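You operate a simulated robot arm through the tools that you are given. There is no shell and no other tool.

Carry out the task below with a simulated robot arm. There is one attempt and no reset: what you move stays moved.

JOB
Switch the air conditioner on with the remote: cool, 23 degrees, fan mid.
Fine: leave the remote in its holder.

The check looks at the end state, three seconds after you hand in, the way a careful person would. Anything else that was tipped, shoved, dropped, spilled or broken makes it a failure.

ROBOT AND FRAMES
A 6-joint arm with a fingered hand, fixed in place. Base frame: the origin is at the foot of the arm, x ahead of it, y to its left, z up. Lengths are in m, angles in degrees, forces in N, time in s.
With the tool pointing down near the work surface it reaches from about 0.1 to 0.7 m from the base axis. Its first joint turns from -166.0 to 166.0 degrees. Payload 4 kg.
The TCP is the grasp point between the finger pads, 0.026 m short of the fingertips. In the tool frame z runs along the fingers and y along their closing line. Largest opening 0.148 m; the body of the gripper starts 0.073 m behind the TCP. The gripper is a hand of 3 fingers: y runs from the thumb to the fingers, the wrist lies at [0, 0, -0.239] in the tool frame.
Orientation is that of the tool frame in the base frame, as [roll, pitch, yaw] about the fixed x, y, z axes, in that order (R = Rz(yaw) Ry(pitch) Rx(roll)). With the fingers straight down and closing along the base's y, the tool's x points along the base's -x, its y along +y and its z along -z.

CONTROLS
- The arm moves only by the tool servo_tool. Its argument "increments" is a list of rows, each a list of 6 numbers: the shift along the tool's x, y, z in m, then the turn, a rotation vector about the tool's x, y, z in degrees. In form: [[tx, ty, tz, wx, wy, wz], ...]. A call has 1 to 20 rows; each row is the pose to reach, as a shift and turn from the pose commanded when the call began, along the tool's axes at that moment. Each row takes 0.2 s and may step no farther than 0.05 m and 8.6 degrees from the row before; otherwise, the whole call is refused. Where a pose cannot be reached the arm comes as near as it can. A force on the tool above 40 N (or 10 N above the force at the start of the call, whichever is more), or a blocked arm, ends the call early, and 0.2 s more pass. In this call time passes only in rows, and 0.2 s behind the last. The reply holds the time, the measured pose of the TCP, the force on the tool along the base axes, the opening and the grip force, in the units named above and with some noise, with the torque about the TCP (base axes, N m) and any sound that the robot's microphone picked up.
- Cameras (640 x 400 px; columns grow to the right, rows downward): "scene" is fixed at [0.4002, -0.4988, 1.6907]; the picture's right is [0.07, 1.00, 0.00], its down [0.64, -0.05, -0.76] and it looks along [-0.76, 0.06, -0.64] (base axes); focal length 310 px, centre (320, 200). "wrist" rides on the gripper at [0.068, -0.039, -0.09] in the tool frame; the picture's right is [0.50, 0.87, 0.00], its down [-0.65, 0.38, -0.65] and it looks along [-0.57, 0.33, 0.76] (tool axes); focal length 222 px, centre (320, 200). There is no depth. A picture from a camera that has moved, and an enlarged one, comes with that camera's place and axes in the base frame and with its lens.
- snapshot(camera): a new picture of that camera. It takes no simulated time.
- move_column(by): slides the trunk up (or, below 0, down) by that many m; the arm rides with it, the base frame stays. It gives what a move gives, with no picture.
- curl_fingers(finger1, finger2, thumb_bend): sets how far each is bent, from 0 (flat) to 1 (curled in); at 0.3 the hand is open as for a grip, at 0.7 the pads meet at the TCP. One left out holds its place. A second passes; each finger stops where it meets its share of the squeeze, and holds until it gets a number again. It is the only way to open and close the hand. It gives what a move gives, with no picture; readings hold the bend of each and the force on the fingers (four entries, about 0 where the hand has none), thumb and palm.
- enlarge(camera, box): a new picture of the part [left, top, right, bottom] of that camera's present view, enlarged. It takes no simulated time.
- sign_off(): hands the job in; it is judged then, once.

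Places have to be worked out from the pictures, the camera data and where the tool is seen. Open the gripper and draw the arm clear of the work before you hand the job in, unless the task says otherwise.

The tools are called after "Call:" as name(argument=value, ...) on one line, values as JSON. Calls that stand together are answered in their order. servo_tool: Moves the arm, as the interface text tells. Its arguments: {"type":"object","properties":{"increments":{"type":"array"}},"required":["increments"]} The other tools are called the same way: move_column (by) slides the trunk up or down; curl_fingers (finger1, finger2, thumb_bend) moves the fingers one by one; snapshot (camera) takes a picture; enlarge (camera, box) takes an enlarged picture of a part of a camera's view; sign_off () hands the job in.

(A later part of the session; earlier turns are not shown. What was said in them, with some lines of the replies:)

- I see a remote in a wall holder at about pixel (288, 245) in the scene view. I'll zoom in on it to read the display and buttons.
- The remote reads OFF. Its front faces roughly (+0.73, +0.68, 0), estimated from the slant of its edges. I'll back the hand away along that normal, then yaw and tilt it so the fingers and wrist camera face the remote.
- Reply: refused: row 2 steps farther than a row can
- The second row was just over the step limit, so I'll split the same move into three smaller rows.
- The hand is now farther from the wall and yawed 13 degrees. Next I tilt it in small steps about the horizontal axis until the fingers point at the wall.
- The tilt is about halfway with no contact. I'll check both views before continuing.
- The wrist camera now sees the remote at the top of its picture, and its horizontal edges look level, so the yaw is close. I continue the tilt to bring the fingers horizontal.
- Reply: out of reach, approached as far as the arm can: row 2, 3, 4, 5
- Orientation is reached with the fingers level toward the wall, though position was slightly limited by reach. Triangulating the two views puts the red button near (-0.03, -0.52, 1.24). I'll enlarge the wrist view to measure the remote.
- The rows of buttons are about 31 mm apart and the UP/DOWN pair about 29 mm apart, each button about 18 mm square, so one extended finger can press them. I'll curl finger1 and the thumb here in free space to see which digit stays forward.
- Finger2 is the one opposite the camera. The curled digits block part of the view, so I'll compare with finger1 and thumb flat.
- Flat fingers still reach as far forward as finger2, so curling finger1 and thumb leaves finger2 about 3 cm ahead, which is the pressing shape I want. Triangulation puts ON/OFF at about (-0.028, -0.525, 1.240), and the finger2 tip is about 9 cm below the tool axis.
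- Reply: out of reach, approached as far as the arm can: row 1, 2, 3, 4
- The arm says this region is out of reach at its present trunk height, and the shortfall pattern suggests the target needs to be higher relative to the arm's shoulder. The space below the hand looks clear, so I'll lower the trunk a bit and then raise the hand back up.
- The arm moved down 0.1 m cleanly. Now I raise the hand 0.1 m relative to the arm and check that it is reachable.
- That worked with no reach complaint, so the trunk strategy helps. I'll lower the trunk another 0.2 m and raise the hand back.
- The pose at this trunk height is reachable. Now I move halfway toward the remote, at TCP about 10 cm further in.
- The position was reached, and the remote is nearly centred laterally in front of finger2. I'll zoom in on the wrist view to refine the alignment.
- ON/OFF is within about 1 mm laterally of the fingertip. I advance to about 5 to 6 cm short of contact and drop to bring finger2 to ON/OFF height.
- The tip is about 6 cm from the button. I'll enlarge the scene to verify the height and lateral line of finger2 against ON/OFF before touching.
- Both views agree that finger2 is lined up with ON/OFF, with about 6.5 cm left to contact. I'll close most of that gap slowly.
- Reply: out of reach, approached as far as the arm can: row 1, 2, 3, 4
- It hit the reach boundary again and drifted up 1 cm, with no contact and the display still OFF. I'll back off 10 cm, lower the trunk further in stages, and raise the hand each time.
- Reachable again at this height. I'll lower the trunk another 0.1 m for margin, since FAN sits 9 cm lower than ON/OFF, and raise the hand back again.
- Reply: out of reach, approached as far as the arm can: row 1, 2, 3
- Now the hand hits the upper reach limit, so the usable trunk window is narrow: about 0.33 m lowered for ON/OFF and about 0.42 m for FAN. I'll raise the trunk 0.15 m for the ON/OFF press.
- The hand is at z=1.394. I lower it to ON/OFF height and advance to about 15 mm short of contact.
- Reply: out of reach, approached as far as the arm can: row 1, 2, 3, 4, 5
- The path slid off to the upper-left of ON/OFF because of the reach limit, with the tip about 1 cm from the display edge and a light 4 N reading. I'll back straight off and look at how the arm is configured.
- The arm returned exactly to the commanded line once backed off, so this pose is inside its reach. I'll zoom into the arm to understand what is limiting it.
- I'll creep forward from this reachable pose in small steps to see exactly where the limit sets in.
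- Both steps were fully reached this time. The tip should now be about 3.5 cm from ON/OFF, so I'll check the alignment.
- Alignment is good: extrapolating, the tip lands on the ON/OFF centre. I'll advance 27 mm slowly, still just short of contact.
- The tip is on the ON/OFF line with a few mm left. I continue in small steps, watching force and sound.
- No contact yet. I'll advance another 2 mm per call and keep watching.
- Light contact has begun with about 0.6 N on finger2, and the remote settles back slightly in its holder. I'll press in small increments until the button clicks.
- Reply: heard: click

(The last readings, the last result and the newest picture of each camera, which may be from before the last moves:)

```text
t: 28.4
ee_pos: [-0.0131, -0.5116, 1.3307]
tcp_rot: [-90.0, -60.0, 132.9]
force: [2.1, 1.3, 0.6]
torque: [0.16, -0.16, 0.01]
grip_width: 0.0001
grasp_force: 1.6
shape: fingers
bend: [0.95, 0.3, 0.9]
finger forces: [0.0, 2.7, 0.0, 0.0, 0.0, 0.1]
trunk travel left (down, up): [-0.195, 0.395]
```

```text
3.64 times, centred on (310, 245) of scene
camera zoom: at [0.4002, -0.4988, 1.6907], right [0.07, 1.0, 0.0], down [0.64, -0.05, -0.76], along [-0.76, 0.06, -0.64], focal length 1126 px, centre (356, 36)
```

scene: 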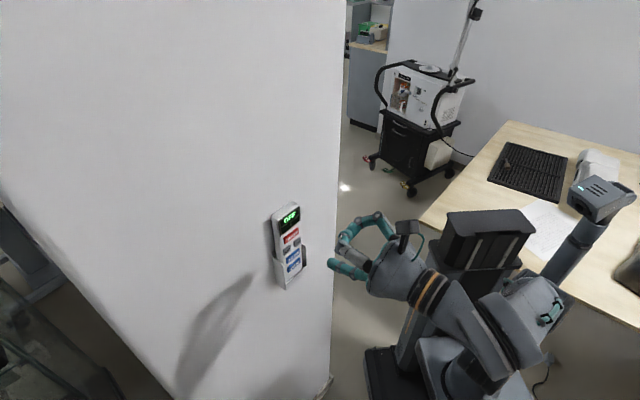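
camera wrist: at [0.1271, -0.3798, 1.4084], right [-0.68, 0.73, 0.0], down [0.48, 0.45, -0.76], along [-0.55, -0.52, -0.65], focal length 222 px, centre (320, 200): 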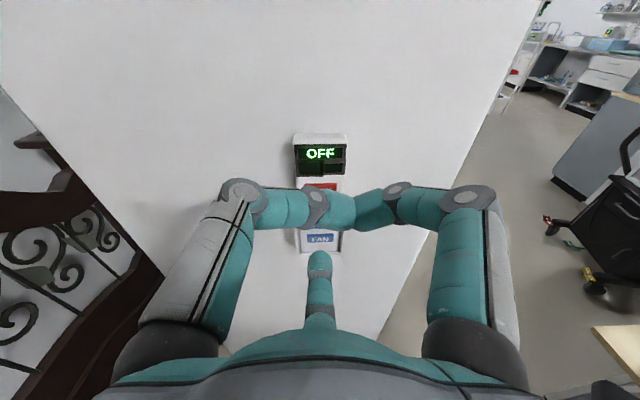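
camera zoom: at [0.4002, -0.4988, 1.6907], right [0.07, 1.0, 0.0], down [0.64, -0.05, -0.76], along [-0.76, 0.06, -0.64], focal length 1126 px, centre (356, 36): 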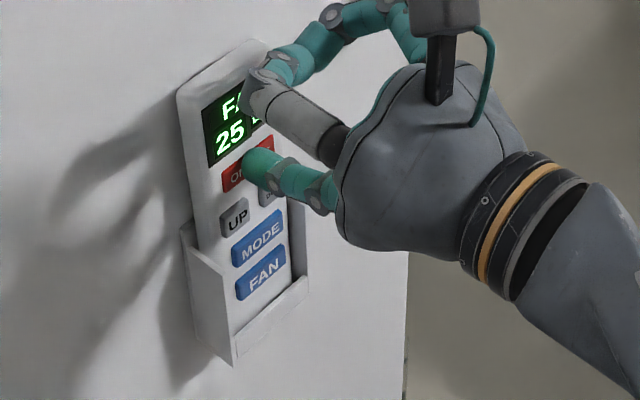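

A click was heard and the display turned on, showing something like "FAN", "25". I'll back straight off to release the button and read the display.

Call:
servo_tool(increments=[[0, 0, -0.005, 0, 0, 0], [0, 0, -0.015, 0, 0, 0], [0, 0, -0.03, 0, 0, 0], [0, 0, -0.05, 0, 0, 0]])

Call:
enlarge(camera="scene", box=[260, 190, 360, 300])

Call:
enlarge(camera="wrist", box=[260, 140, 380, 290])

```text
t: 29.4
ee_pos: [0.0229, -0.4772, 1.3293]
tcp_rot: [-90.2, -59.9, 133.0]
force: [0.3, 0.2, -0.4]
torque: [0.01, 0.0, 0.02]
grip_width: 0.0
grasp_force: 0.0
shape: fingers
bend: [0.95, 0.3, 0.9]
finger forces: [0.1, 0.1, 0.0, 0.0, 0.0, 0.1]
trunk travel left (down, up): [-0.195, 0.395]
```

```text
3.64 times, centred on (310, 245) of scene
camera zoom: at [0.4002, -0.4988, 1.6907], right [0.07, 1.0, 0.0], down [0.64, -0.05, -0.76], along [-0.76, 0.06, -0.64], focal length 1126 px, centre (356, 36)
```

zoom: 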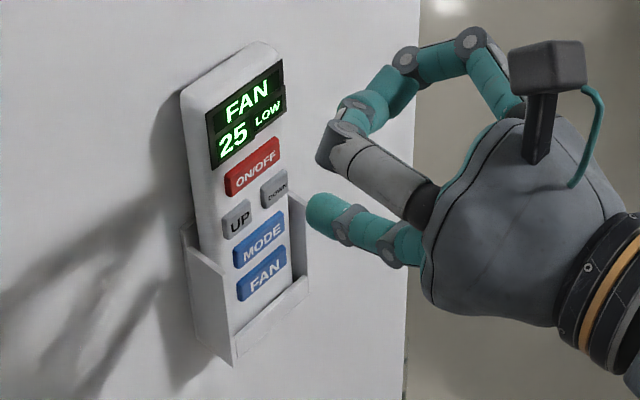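

```text
2.67 times, centred on (320, 215) of wrist
camera zoom: at [0.0885, -0.4157, 1.4075], right [-0.68, 0.73, 0.0], down [0.48, 0.45, -0.76], along [-0.55, -0.52, -0.65], focal length 592 px, centre (320, 160)
```

zoom: 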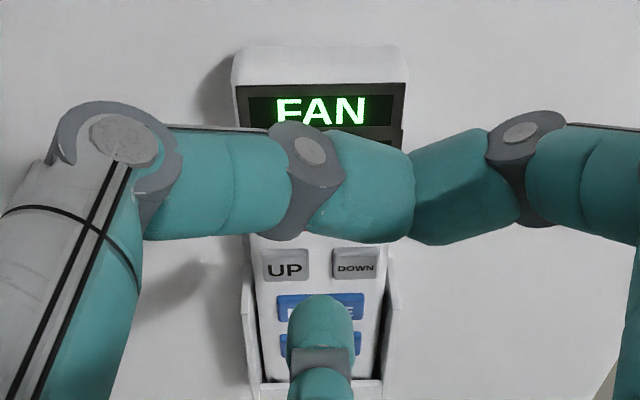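

The display reads FAN / 25 / LOW, so I need MODE to COOL, DOWN twice, and FAN to MID. I'll lower the trunk by 31 mm to reach the UP/DOWN row, which keeps the arm configuration unchanged, then shift 15 mm right to DOWN.

Call:
move_column(by=-0.031)

Call:
servo_tool(increments=[[0.0075, 0.013, 0, 0, 0, 0]])

Call:
enlarge(camera="scene", box=[260, 190, 360, 300])

Call:
enlarge(camera="wrist", box=[260, 140, 380, 290])

```text
t: 30.1
ee_pos: [0.0231, -0.4763, 1.2999]
tcp_rot: [-90.0, -59.9, 133.0]
force: [0.0, 0.3, 0.4]
torque: [0.01, 0.02, 0.0]
grip_width: 0.0001
grasp_force: 0.0
shape: fingers
bend: [0.95, 0.3, 0.9]
finger forces: [0.0, 0.1, 0.1, 0.0, 0.1, 0.1]
trunk travel left (down, up): [-0.164, 0.426]
```

```text
t: 30.5
ee_pos: [0.0133, -0.467, 1.2986]
tcp_rot: [-90.1, -60.1, 133.1]
force: [-0.4, 0.2, -0.3]
torque: [-0.02, 0.02, -0.03]
grip_width: 0.0
grasp_force: 0.2
shape: fingers
bend: [0.95, 0.3, 0.9]
finger forces: [0.0, 0.0, 0.0, 0.0, 0.0, 0.0]
trunk travel left (down, up): [-0.164, 0.426]
```

```text
3.64 times, centred on (310, 245) of scene
camera zoom: at [0.4002, -0.4988, 1.6907], right [0.07, 1.0, 0.0], down [0.64, -0.05, -0.76], along [-0.76, 0.06, -0.64], focal length 1126 px, centre (356, 36)
```

zoom: 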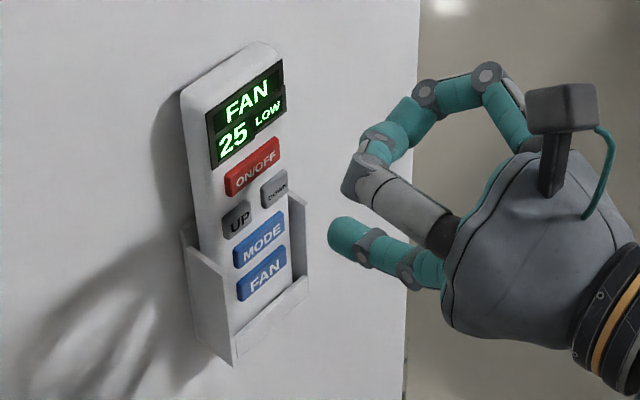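

```text
2.67 times, centred on (320, 215) of wrist
camera zoom: at [0.0791, -0.4045, 1.3769], right [-0.68, 0.73, 0.0], down [0.48, 0.45, -0.76], along [-0.55, -0.52, -0.65], focal length 592 px, centre (320, 160)
```

zoom: 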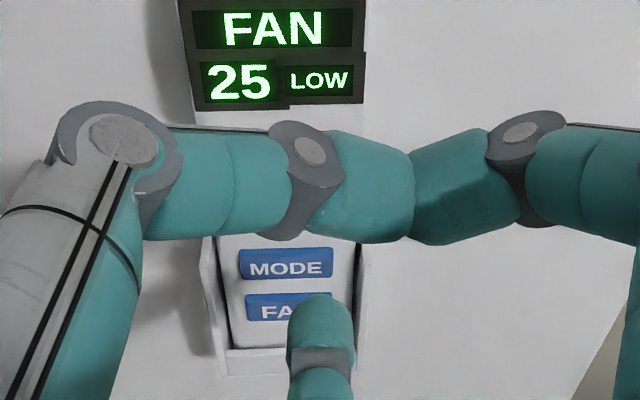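

The finger is lined up with DOWN, 15 mm right of the remote's centre line. I advance 38 mm, then go in 2 mm steps.

Call:
servo_tool(increments=[[0, 0, 0.015, 0, 0, 0], [0, 0, 0.028, 0, 0, 0], [0, 0, 0.038, 0, 0, 0]])

Call:
enlarge(camera="wrist", box=[260, 140, 380, 290])

Call:
enlarge(camera="scene", box=[260, 190, 360, 300])

```text
t: 31.3
ee_pos: [-0.016, -0.492, 1.2976]
tcp_rot: [-90.1, -60.0, 133.0]
force: [0.1, 0.1, 0.0]
torque: [-0.01, -0.02, -0.02]
grip_width: 0.0
grasp_force: 0.0
shape: fingers
bend: [0.95, 0.3, 0.9]
finger forces: [0.0, 0.1, 0.1, 0.0, 0.1, 0.0]
trunk travel left (down, up): [-0.164, 0.426]
```

```text
2.67 times, centred on (320, 215) of wrist
camera zoom: at [0.0508, -0.4305, 1.3763], right [-0.68, 0.73, 0.0], down [0.48, 0.45, -0.76], along [-0.55, -0.52, -0.65], focal length 592 px, centre (320, 160)
```

zoom: 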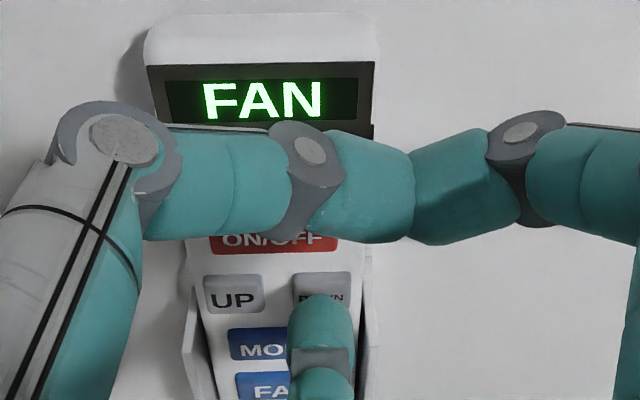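

```text
3.64 times, centred on (310, 245) of scene
camera zoom: at [0.4002, -0.4988, 1.6907], right [0.07, 1.0, 0.0], down [0.64, -0.05, -0.76], along [-0.76, 0.06, -0.64], focal length 1126 px, centre (356, 36)
```

zoom: 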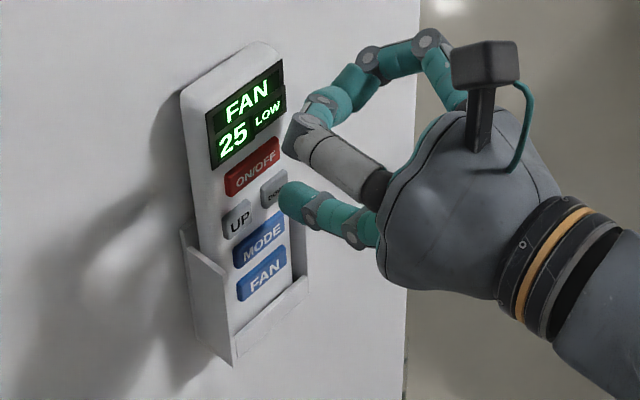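

DOWN is directly ahead of the tip, and the scene camera can still read the display. I'll step forward with 3 mm then 2 mm moves.

Call:
servo_tool(increments=[[0, 0, 0.003, 0, 0, 0], [0, 0, 0.006, 0, 0, 0]])

Call:
servo_tool(increments=[[0, 0, 0.002, 0, 0, 0]])

Call:
servo_tool(increments=[[0, 0, 0.002, 0, 0, 0]])

```text
t: 31.9
ee_pos: [-0.0199, -0.4956, 1.2988]
tcp_rot: [-90.1, -60.0, 133.0]
force: [0.6, -0.6, -1.1]
torque: [-0.01, -0.02, 0.0]
grip_width: 0.0001
grasp_force: 0.0
shape: fingers
bend: [0.95, 0.3, 0.9]
finger forces: [0.0, 0.0, 0.0, 0.0, 0.0, 0.0]
trunk travel left (down, up): [-0.164, 0.426]
```

```text
t: 32.3
ee_pos: [-0.0211, -0.4965, 1.2983]
tcp_rot: [-90.1, -60.0, 133.2]
force: [-0.3, 0.0, 0.3]
torque: [0.0, 0.0, 0.0]
grip_width: 0.0001
grasp_force: 0.3
shape: fingers
bend: [0.95, 0.3, 0.9]
finger forces: [0.1, 0.2, 0.0, 0.1, 0.1, 0.1]
trunk travel left (down, up): [-0.164, 0.426]
```

```text
t: 32.7
ee_pos: [-0.0221, -0.4978, 1.2994]
tcp_rot: [-90.1, -60.1, 133.0]
force: [0.9, -0.5, -0.3]
torque: [0.05, -0.08, 0.0]
grip_width: 0.0
grasp_force: 0.1
shape: fingers
bend: [0.95, 0.3, 0.9]
finger forces: [0.1, 0.9, 0.0, 0.0, 0.1, 0.0]
trunk travel left (down, up): [-0.164, 0.426]
heard: click
```

A click was heard on DOWN. I'll read the display before releasing.

Call:
enlarge(camera="scene", box=[260, 190, 360, 300])

Call:
servo_tool(increments=[[0, 0, -0.006, 0, 0, 0], [0, 0, -0.012, 0, 0, 0]])

Call:
enlarge(camera="scene", box=[260, 190, 360, 300])

```text
3.64 times, centred on (310, 245) of scene
camera zoom: at [0.4002, -0.4988, 1.6907], right [0.07, 1.0, 0.0], down [0.64, -0.05, -0.76], along [-0.76, 0.06, -0.64], focal length 1126 px, centre (356, 36)
```

zoom: 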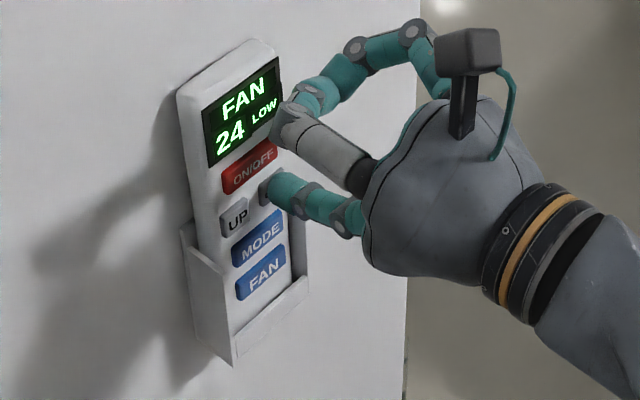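

```text
t: 33.3
ee_pos: [-0.0138, -0.4896, 1.298]
tcp_rot: [-90.1, -60.1, 133.1]
force: [-0.8, 0.4, -0.7]
torque: [0.0, -0.02, -0.02]
grip_width: 0.0001
grasp_force: 0.0
shape: fingers
bend: [0.95, 0.3, 0.9]
finger forces: [0.1, 0.0, 0.0, 0.0, 0.0, 0.0]
trunk travel left (down, up): [-0.164, 0.426]
```

```text
3.64 times, centred on (310, 245) of scene
camera zoom: at [0.4002, -0.4988, 1.6907], right [0.07, 1.0, 0.0], down [0.64, -0.05, -0.76], along [-0.76, 0.06, -0.64], focal length 1126 px, centre (356, 36)
```

zoom: 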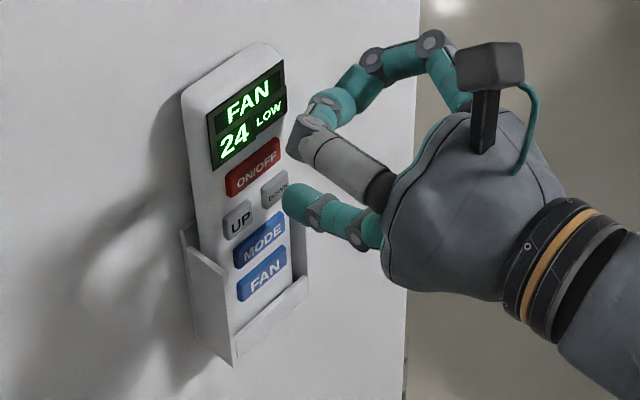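

The display shows 24 and the button has been released. I press DOWN once more, approaching then stepping to the click.

Call:
servo_tool(increments=[[0, 0, 0.005, 0, 0, 0], [0, 0, 0.009, 0, 0, 0]])

Call:
servo_tool(increments=[[0, 0, 0.003, 0, 0, 0]])

```text
t: 33.9
ee_pos: [-0.0208, -0.497, 1.2988]
tcp_rot: [-90.0, -60.1, 133.1]
force: [1.3, -0.5, -0.8]
torque: [0.02, -0.01, -0.01]
grip_width: 0.0002
grasp_force: 0.1
shape: fingers
bend: [0.95, 0.3, 0.9]
finger forces: [0.0, 0.1, 0.0, 0.0, 0.1, 0.1]
trunk travel left (down, up): [-0.164, 0.426]
```

```text
t: 34.3
ee_pos: [-0.0222, -0.4992, 1.2988]
tcp_rot: [-90.0, -60.1, 132.9]
force: [0.9, -0.2, 0.3]
torque: [0.09, -0.07, -0.01]
grip_width: 0.0
grasp_force: 0.5
shape: fingers
bend: [0.95, 0.3, 0.9]
finger forces: [0.0, 1.1, 0.1, 0.0, 0.1, 0.0]
trunk travel left (down, up): [-0.164, 0.426]
heard: click
```

A second click was heard. I retreat 5 cm and check that the display reads 23.

Call:
servo_tool(increments=[[0, 0, -0.01, 0, 0, 0], [0, 0, -0.03, 0, 0, 0], [0, 0, -0.048, 0, 0, 0]])

Call:
enlarge(camera="scene", box=[260, 190, 360, 300])

```text
t: 35.1
ee_pos: [0.013, -0.4664, 1.2998]
tcp_rot: [-90.1, -60.0, 133.2]
force: [0.4, -0.5, -0.3]
torque: [-0.01, 0.0, 0.03]
grip_width: 0.0
grasp_force: 0.0
shape: fingers
bend: [0.95, 0.3, 0.9]
finger forces: [0.1, 0.0, 0.0, 0.0, 0.0, 0.0]
trunk travel left (down, up): [-0.164, 0.426]
```

```text
3.64 times, centred on (310, 245) of scene
camera zoom: at [0.4002, -0.4988, 1.6907], right [0.07, 1.0, 0.0], down [0.64, -0.05, -0.76], along [-0.76, 0.06, -0.64], focal length 1126 px, centre (356, 36)
```

zoom: 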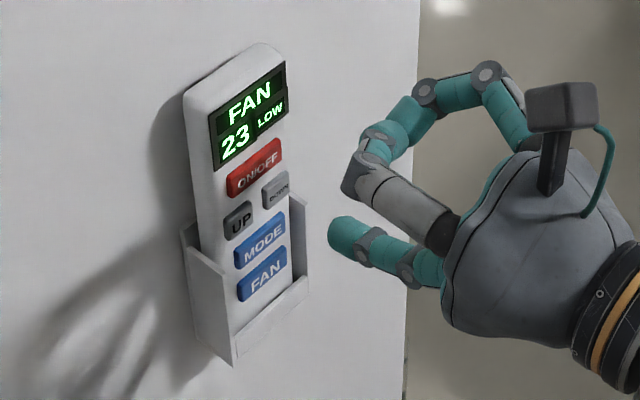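

The display reads 23. Next is MODE: I lower the trunk another 31 mm and shift 15 mm back left.

Call:
move_column(by=-0.031)

Call:
servo_tool(increments=[[-0.0075, -0.013, 0, 0, 0, 0]])

Call:
servo_tool(increments=[[0, 0, 0.015, 0, 0, 0], [0, 0, 0.026, 0, 0, 0], [0, 0, 0.034, 0, 0, 0]])

Call:
enlarge(camera="scene", box=[260, 190, 360, 300])

Call:
enlarge(camera="wrist", box=[260, 140, 380, 290])

```text
t: 35.9
ee_pos: [0.013, -0.4655, 1.268]
tcp_rot: [-89.9, -59.9, 133.0]
force: [0.3, 0.5, 0.3]
torque: [-0.01, 0.01, 0.02]
grip_width: 0.0
grasp_force: 0.1
shape: fingers
bend: [0.95, 0.3, 0.9]
finger forces: [0.0, 0.1, 0.0, 0.0, 0.1, 0.1]
trunk travel left (down, up): [-0.133, 0.457]
```

```text
t: 36.3
ee_pos: [0.0222, -0.4771, 1.2679]
tcp_rot: [-89.9, -59.9, 133.0]
force: [0.4, 0.1, 0.3]
torque: [0.0, -0.04, 0.04]
grip_width: 0.0
grasp_force: 0.1
shape: fingers
bend: [0.95, 0.3, 0.9]
finger forces: [0.1, 0.1, 0.0, 0.0, 0.0, 0.0]
trunk travel left (down, up): [-0.133, 0.457]
```

```text
t: 37.1
ee_pos: [-0.0014, -0.5, 1.2676]
tcp_rot: [-90.1, -59.9, 133.0]
force: [0.4, 0.1, 0.4]
torque: [0.02, 0.0, -0.02]
grip_width: 0.0002
grasp_force: 0.0
shape: fingers
bend: [0.95, 0.3, 0.9]
finger forces: [0.0, 0.1, 0.1, 0.0, 0.0, 0.0]
trunk travel left (down, up): [-0.133, 0.457]
```

```text
3.64 times, centred on (310, 245) of scene
camera zoom: at [0.4002, -0.4988, 1.6907], right [0.07, 1.0, 0.0], down [0.64, -0.05, -0.76], along [-0.76, 0.06, -0.64], focal length 1126 px, centre (356, 36)
```

zoom: 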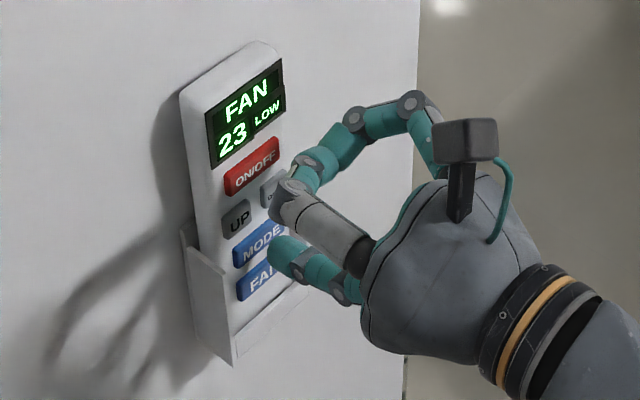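

```text
2.67 times, centred on (320, 215) of wrist
camera zoom: at [0.0635, -0.4385, 1.3458], right [-0.68, 0.73, 0.0], down [0.48, 0.45, -0.76], along [-0.55, -0.52, -0.65], focal length 592 px, centre (320, 160)
```

zoom: 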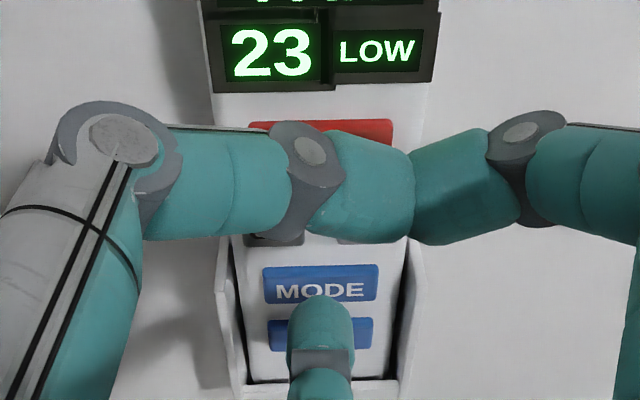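

The finger is centred on MODE with about 1 cm to go, and the scene view still shows the display. I press in small steps.

Call:
servo_tool(increments=[[0, 0, 0.005, 0, 0, 0], [0, 0, 0.009, 0, 0, 0]])

Call:
servo_tool(increments=[[0, 0, 0.003, 0, 0, 0]])

```text
t: 37.7
ee_pos: [-0.0094, -0.5073, 1.2674]
tcp_rot: [-90.0, -60.0, 133.1]
force: [0.6, -0.2, -0.6]
torque: [0.0, -0.03, 0.01]
grip_width: 0.0
grasp_force: 0.0
shape: fingers
bend: [0.95, 0.3, 0.9]
finger forces: [0.0, 0.0, 0.0, 0.0, 0.0, 0.0]
trunk travel left (down, up): [-0.133, 0.457]
```

```text
t: 38.1
ee_pos: [-0.0108, -0.509, 1.268]
tcp_rot: [-90.0, -60.0, 133.0]
force: [0.1, 1.0, 0.1]
torque: [0.02, -0.08, 0.01]
grip_width: 0.0
grasp_force: 0.6
shape: fingers
bend: [0.95, 0.3, 0.9]
finger forces: [0.1, 0.9, 0.0, 0.0, 0.0, 0.1]
trunk travel left (down, up): [-0.133, 0.457]
heard: click
```

MODE clicked. I'll release by 12 mm and read the mode on the display.

Call:
servo_tool(increments=[[0, 0, -0.006, 0, 0, 0], [0, 0, -0.012, 0, 0, 0]])

Call:
enlarge(camera="scene", box=[260, 190, 360, 300])

```text
t: 38.7
ee_pos: [-0.0021, -0.5, 1.269]
tcp_rot: [-90.0, -59.9, 133.0]
force: [0.2, 0.3, 1.0]
torque: [-0.01, 0.03, -0.04]
grip_width: 0.0
grasp_force: 0.1
shape: fingers
bend: [0.95, 0.3, 0.9]
finger forces: [0.0, 0.2, 0.0, 0.0, 0.0, 0.1]
trunk travel left (down, up): [-0.133, 0.457]
```

```text
3.64 times, centred on (310, 245) of scene
camera zoom: at [0.4002, -0.4988, 1.6907], right [0.07, 1.0, 0.0], down [0.64, -0.05, -0.76], along [-0.76, 0.06, -0.64], focal length 1126 px, centre (356, 36)
```

zoom: 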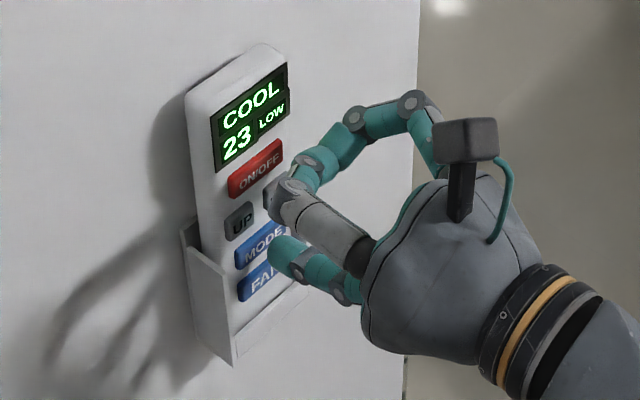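

The display now reads COOL / 23 / LOW. I back off, lower the trunk another 31 mm, and approach FAN.

Call:
servo_tool(increments=[[0, 0, -0.015, 0, 0, 0], [0, 0, -0.034, 0, 0, 0]])

Call:
move_column(by=-0.031)

Call:
servo_tool(increments=[[0, 0, 0.012, 0, 0, 0], [0, 0, 0.024, 0, 0, 0]])

Call:
enlarge(camera="scene", box=[260, 190, 360, 300])

Call:
enlarge(camera="wrist", box=[260, 140, 380, 290])

```text
t: 39.3
ee_pos: [0.0223, -0.4773, 1.2694]
tcp_rot: [-90.2, -60.2, 133.2]
force: [0.0, 0.0, -0.5]
torque: [0.03, -0.01, -0.02]
grip_width: 0.0
grasp_force: 0.0
shape: fingers
bend: [0.95, 0.3, 0.9]
finger forces: [0.1, 0.0, 0.0, 0.0, 0.0, 0.1]
trunk travel left (down, up): [-0.133, 0.457]
```

```text
t: 40.0
ee_pos: [0.0214, -0.4768, 1.2394]
tcp_rot: [-90.0, -60.1, 133.0]
force: [0.5, -0.3, 0.0]
torque: [0.02, 0.02, -0.02]
grip_width: 0.0
grasp_force: 0.0
shape: fingers
bend: [0.95, 0.3, 0.9]
finger forces: [0.0, 0.0, 0.0, 0.0, 0.0, 0.0]
trunk travel left (down, up): [-0.102, 0.488]
```

```text
t: 40.6
ee_pos: [0.0051, -0.4945, 1.2376]
tcp_rot: [-90.0, -60.0, 133.1]
force: [0.2, 1.7, 0.3]
torque: [-0.03, 0.01, 0.01]
grip_width: 0.0001
grasp_force: 0.0
shape: fingers
bend: [0.95, 0.3, 0.9]
finger forces: [0.0, 0.0, 0.0, 0.1, 0.1, 0.0]
trunk travel left (down, up): [-0.102, 0.488]
```

```text
3.64 times, centred on (310, 245) of scene
camera zoom: at [0.4002, -0.4988, 1.6907], right [0.07, 1.0, 0.0], down [0.64, -0.05, -0.76], along [-0.76, 0.06, -0.64], focal length 1126 px, centre (356, 36)
```

zoom: 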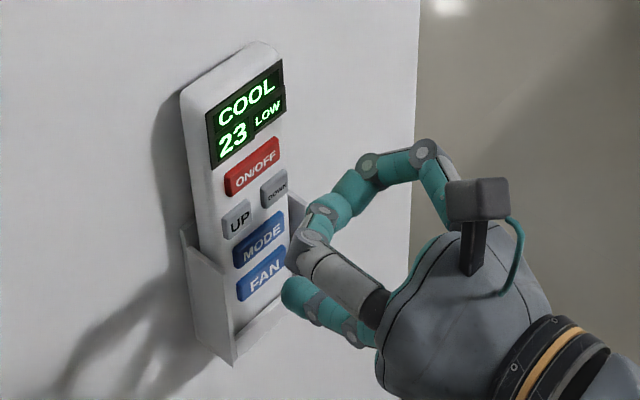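

```text
2.67 times, centred on (320, 215) of wrist
camera zoom: at [0.0699, -0.4322, 1.3161], right [-0.68, 0.73, 0.0], down [0.48, 0.45, -0.76], along [-0.55, -0.52, -0.65], focal length 592 px, centre (320, 160)
```

zoom: 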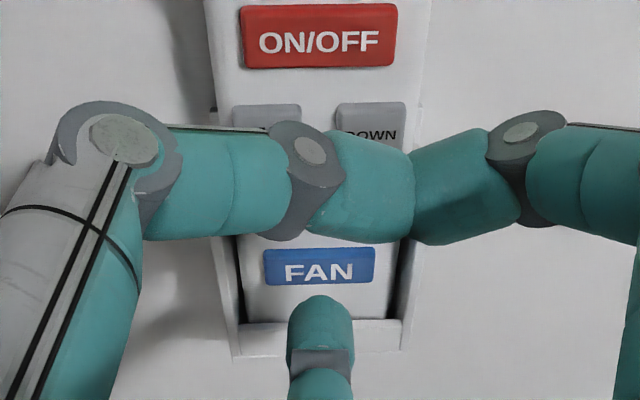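

The remote has settled squarely back in its holder, and the tip is aimed at FAN, clear of the holder's lower lip. I advance in small steps.

Call:
servo_tool(increments=[[0, 0, 0.006, 0, 0, 0], [0, 0, 0.012, 0, 0, 0]])

Call:
enlarge(camera="wrist", box=[260, 140, 380, 290])

Call:
enlarge(camera="scene", box=[260, 190, 360, 300])

```text
t: 41.2
ee_pos: [-0.0042, -0.5014, 1.2393]
tcp_rot: [-90.1, -60.0, 133.0]
force: [-0.1, 0.2, 0.5]
torque: [0.0, -0.03, 0.03]
grip_width: 0.0001
grasp_force: 0.1
shape: fingers
bend: [0.95, 0.3, 0.9]
finger forces: [0.0, 0.1, 0.0, 0.0, 0.1, 0.0]
trunk travel left (down, up): [-0.102, 0.488]
```

```text
2.67 times, centred on (320, 215) of wrist
camera zoom: at [0.0613, -0.4391, 1.3164], right [-0.68, 0.73, 0.0], down [0.48, 0.45, -0.76], along [-0.55, -0.52, -0.65], focal length 592 px, centre (320, 160)
```

zoom: 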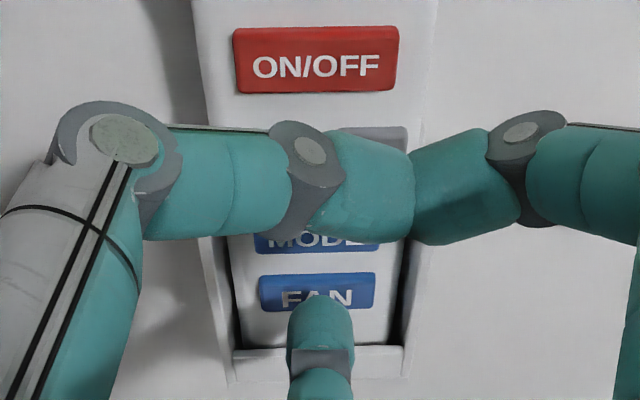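

```text
3.64 times, centred on (310, 245) of scene
camera zoom: at [0.4002, -0.4988, 1.6907], right [0.07, 1.0, 0.0], down [0.64, -0.05, -0.76], along [-0.76, 0.06, -0.64], focal length 1126 px, centre (356, 36)
```

zoom: 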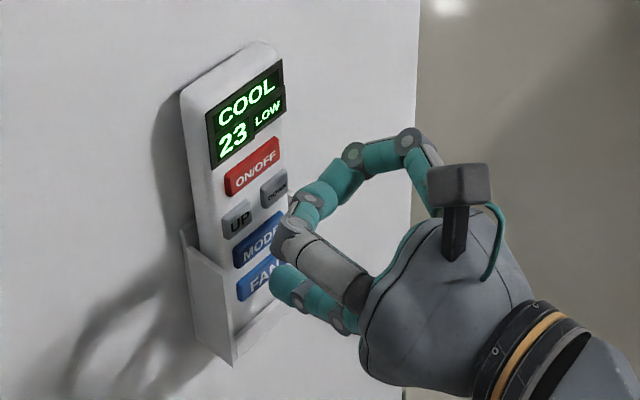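

The tip is about 1 cm from FAN and well centred. I continue to contact in small steps.

Call:
servo_tool(increments=[[0, 0, 0.004, 0, 0, 0], [0, 0, 0.007, 0, 0, 0]])

Call:
servo_tool(increments=[[0, 0, 0.002, 0, 0, 0]])

Call:
servo_tool(increments=[[0, 0, 0.002, 0, 0, 0]])

```text
t: 41.8
ee_pos: [-0.0091, -0.5068, 1.2396]
tcp_rot: [-90.1, -60.0, 133.0]
force: [-0.5, 0.0, -0.4]
torque: [-0.03, 0.0, 0.01]
grip_width: 0.0001
grasp_force: 0.2
shape: fingers
bend: [0.95, 0.3, 0.9]
finger forces: [0.0, 0.0, 0.0, 0.0, 0.0, 0.0]
trunk travel left (down, up): [-0.102, 0.488]
```

```text
t: 42.2
ee_pos: [-0.0105, -0.5076, 1.2384]
tcp_rot: [-89.9, -60.0, 133.1]
force: [0.5, 0.0, -0.2]
torque: [0.01, -0.06, -0.02]
grip_width: 0.0
grasp_force: 0.5
shape: fingers
bend: [0.95, 0.3, 0.9]
finger forces: [0.0, 0.5, 0.1, 0.0, 0.0, 0.0]
trunk travel left (down, up): [-0.102, 0.488]
```

```text
t: 42.6
ee_pos: [-0.0116, -0.5098, 1.2397]
tcp_rot: [-90.0, -60.0, 133.0]
force: [1.3, 0.3, -0.5]
torque: [0.07, -0.12, 0.01]
grip_width: 0.0
grasp_force: 0.1
shape: fingers
bend: [0.95, 0.3, 0.9]
finger forces: [0.1, 1.3, 0.0, 0.0, 0.1, 0.0]
trunk travel left (down, up): [-0.102, 0.488]
heard: click
```

FAN clicked. I release 12 mm and read the fan setting.

Call:
servo_tool(increments=[[0, 0, -0.004, 0, 0, 0], [0, 0, -0.012, 0, 0, 0]])

Call:
enlarge(camera="scene", box=[260, 190, 360, 300])

```text
t: 43.2
ee_pos: [-0.0026, -0.5008, 1.2396]
tcp_rot: [-90.2, -60.1, 133.0]
force: [-0.2, 0.0, 0.7]
torque: [-0.02, -0.01, 0.03]
grip_width: 0.0
grasp_force: 0.1
shape: fingers
bend: [0.95, 0.3, 0.9]
finger forces: [0.0, 0.0, 0.0, 0.0, 0.1, 0.0]
trunk travel left (down, up): [-0.102, 0.488]
```

```text
3.64 times, centred on (310, 245) of scene
camera zoom: at [0.4002, -0.4988, 1.6907], right [0.07, 1.0, 0.0], down [0.64, -0.05, -0.76], along [-0.76, 0.06, -0.64], focal length 1126 px, centre (356, 36)
```

zoom: 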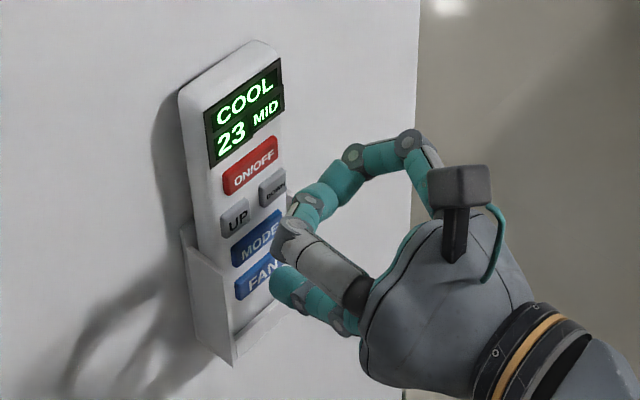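

The display reads COOL / 23 / MID, as required. I retract the hand well clear of the remote.

Call:
servo_tool(increments=[[0, 0, -0.03, 0, 0, 0], [0, 0, -0.065, 0, 0, 0], [0, 0, -0.1, 0, 0, 0], [0, 0, -0.135, 0, 0, 0]])

Call:
snapshot(camera="scene")

Call:
snapshot(camera="wrist")

```text
t: 44.2
ee_pos: [0.0959, -0.4091, 1.2404]
tcp_rot: [-90.1, -60.0, 133.1]
force: [0.2, -0.1, 0.6]
torque: [-0.01, 0.02, 0.01]
grip_width: 0.0
grasp_force: 0.1
shape: fingers
bend: [0.95, 0.3, 0.9]
finger forces: [0.0, 0.0, 0.1, 0.0, 0.0, 0.0]
trunk travel left (down, up): [-0.102, 0.488]
```

```text
taken
```

scene: 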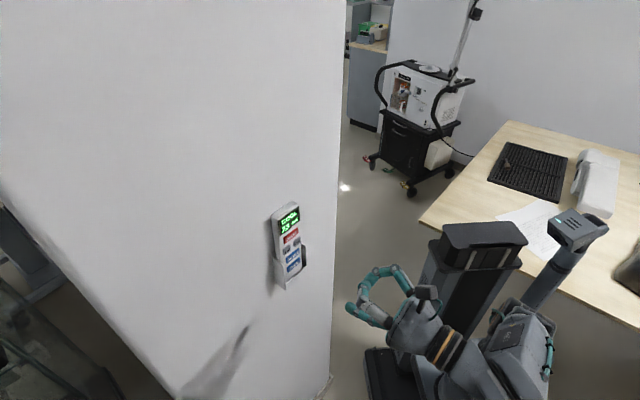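

```text
taken
camera wrist: at [0.1623, -0.3472, 1.3174], right [-0.68, 0.73, 0.0], down [0.48, 0.45, -0.76], along [-0.55, -0.52, -0.65], focal length 222 px, centre (320, 200)
```

wrist: 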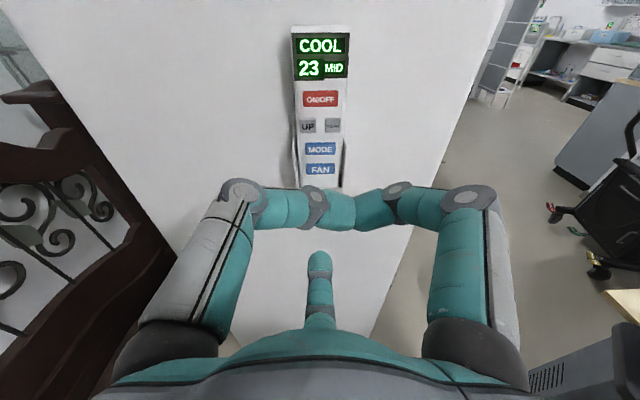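

The hand is about 15 cm clear, and the remote sits in its holder showing COOL 23 MID. I open the hand to its neutral shape and do a last close-up check.

Call:
curl_fingers(finger1=0.3, finger2=0.3, thumb_bend=0.3)

Call:
enlarge(camera="scene", box=[250, 190, 350, 300])

Call:
snapshot(camera="wrist")

```text
t: 45.2
ee_pos: [0.0973, -0.4097, 1.24]
tcp_rot: [-90.0, -60.0, 133.0]
force: [0.2, 0.8, 0.1]
torque: [0.02, 0.02, -0.01]
grip_width: 0.1265
grasp_force: 0.0
shape: fingers
bend: [0.3, 0.3, 0.3]
finger forces: [0.0, 0.1, 0.0, 0.1, 0.0, 0.0]
trunk travel left (down, up): [-0.102, 0.488]
```

```text
3.64 times, centred on (300, 245) of scene
camera zoom: at [0.4002, -0.4988, 1.6907], right [0.07, 1.0, 0.0], down [0.64, -0.05, -0.76], along [-0.76, 0.06, -0.64], focal length 1126 px, centre (393, 36)
```

zoom: 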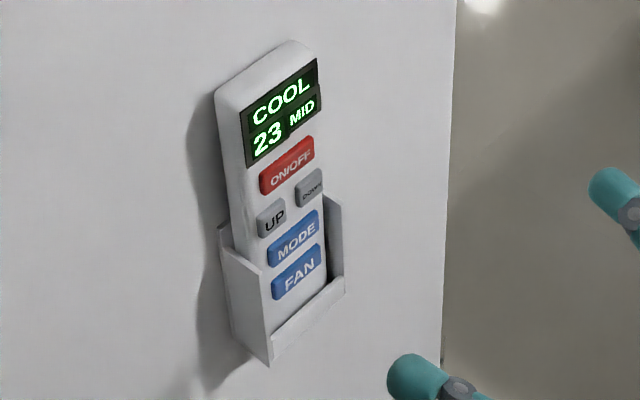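

```text
taken
camera wrist: at [0.1625, -0.3475, 1.3175], right [-0.68, 0.73, 0.0], down [0.48, 0.45, -0.76], along [-0.55, -0.52, -0.65], focal length 222 px, centre (320, 200)
```

wrist: 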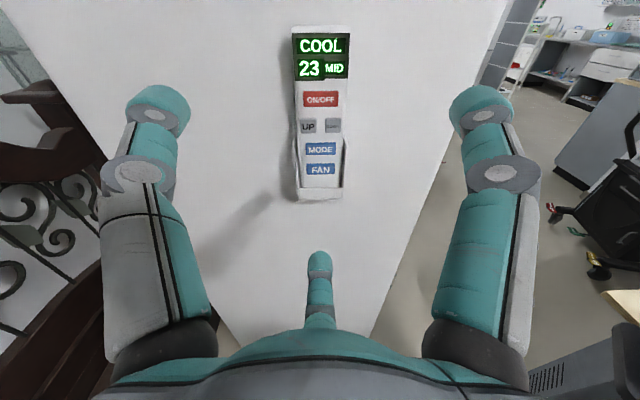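

The remote is seated in its holder and reads COOL / 23 / MID. The hand is open and clear of it, and nothing else was disturbed, so I hand the job in.

Call:
sign_off()

```text
The job is handed in.
```

The remote now reads COOL / 23 / MID, and it is still in its holder. I saw no air conditioner unit in either camera view, so I confirmed the settings only from the remote's display.

I pressed ON/OFF once, DOWN twice (25 to 23), MODE once (fan to cool) and FAN once (low to mid), and heard a click for each press.

Early on, one approach slid off line near the display's lower edge. It gave a light reading of about 4 N, the display still read OFF, and I backed off and re-approached. The remote rocked slightly in its holder during the presses but settled back each time.

I saw nothing else moved. The hand was opened and drawn about 15 cm clear before I handed in.
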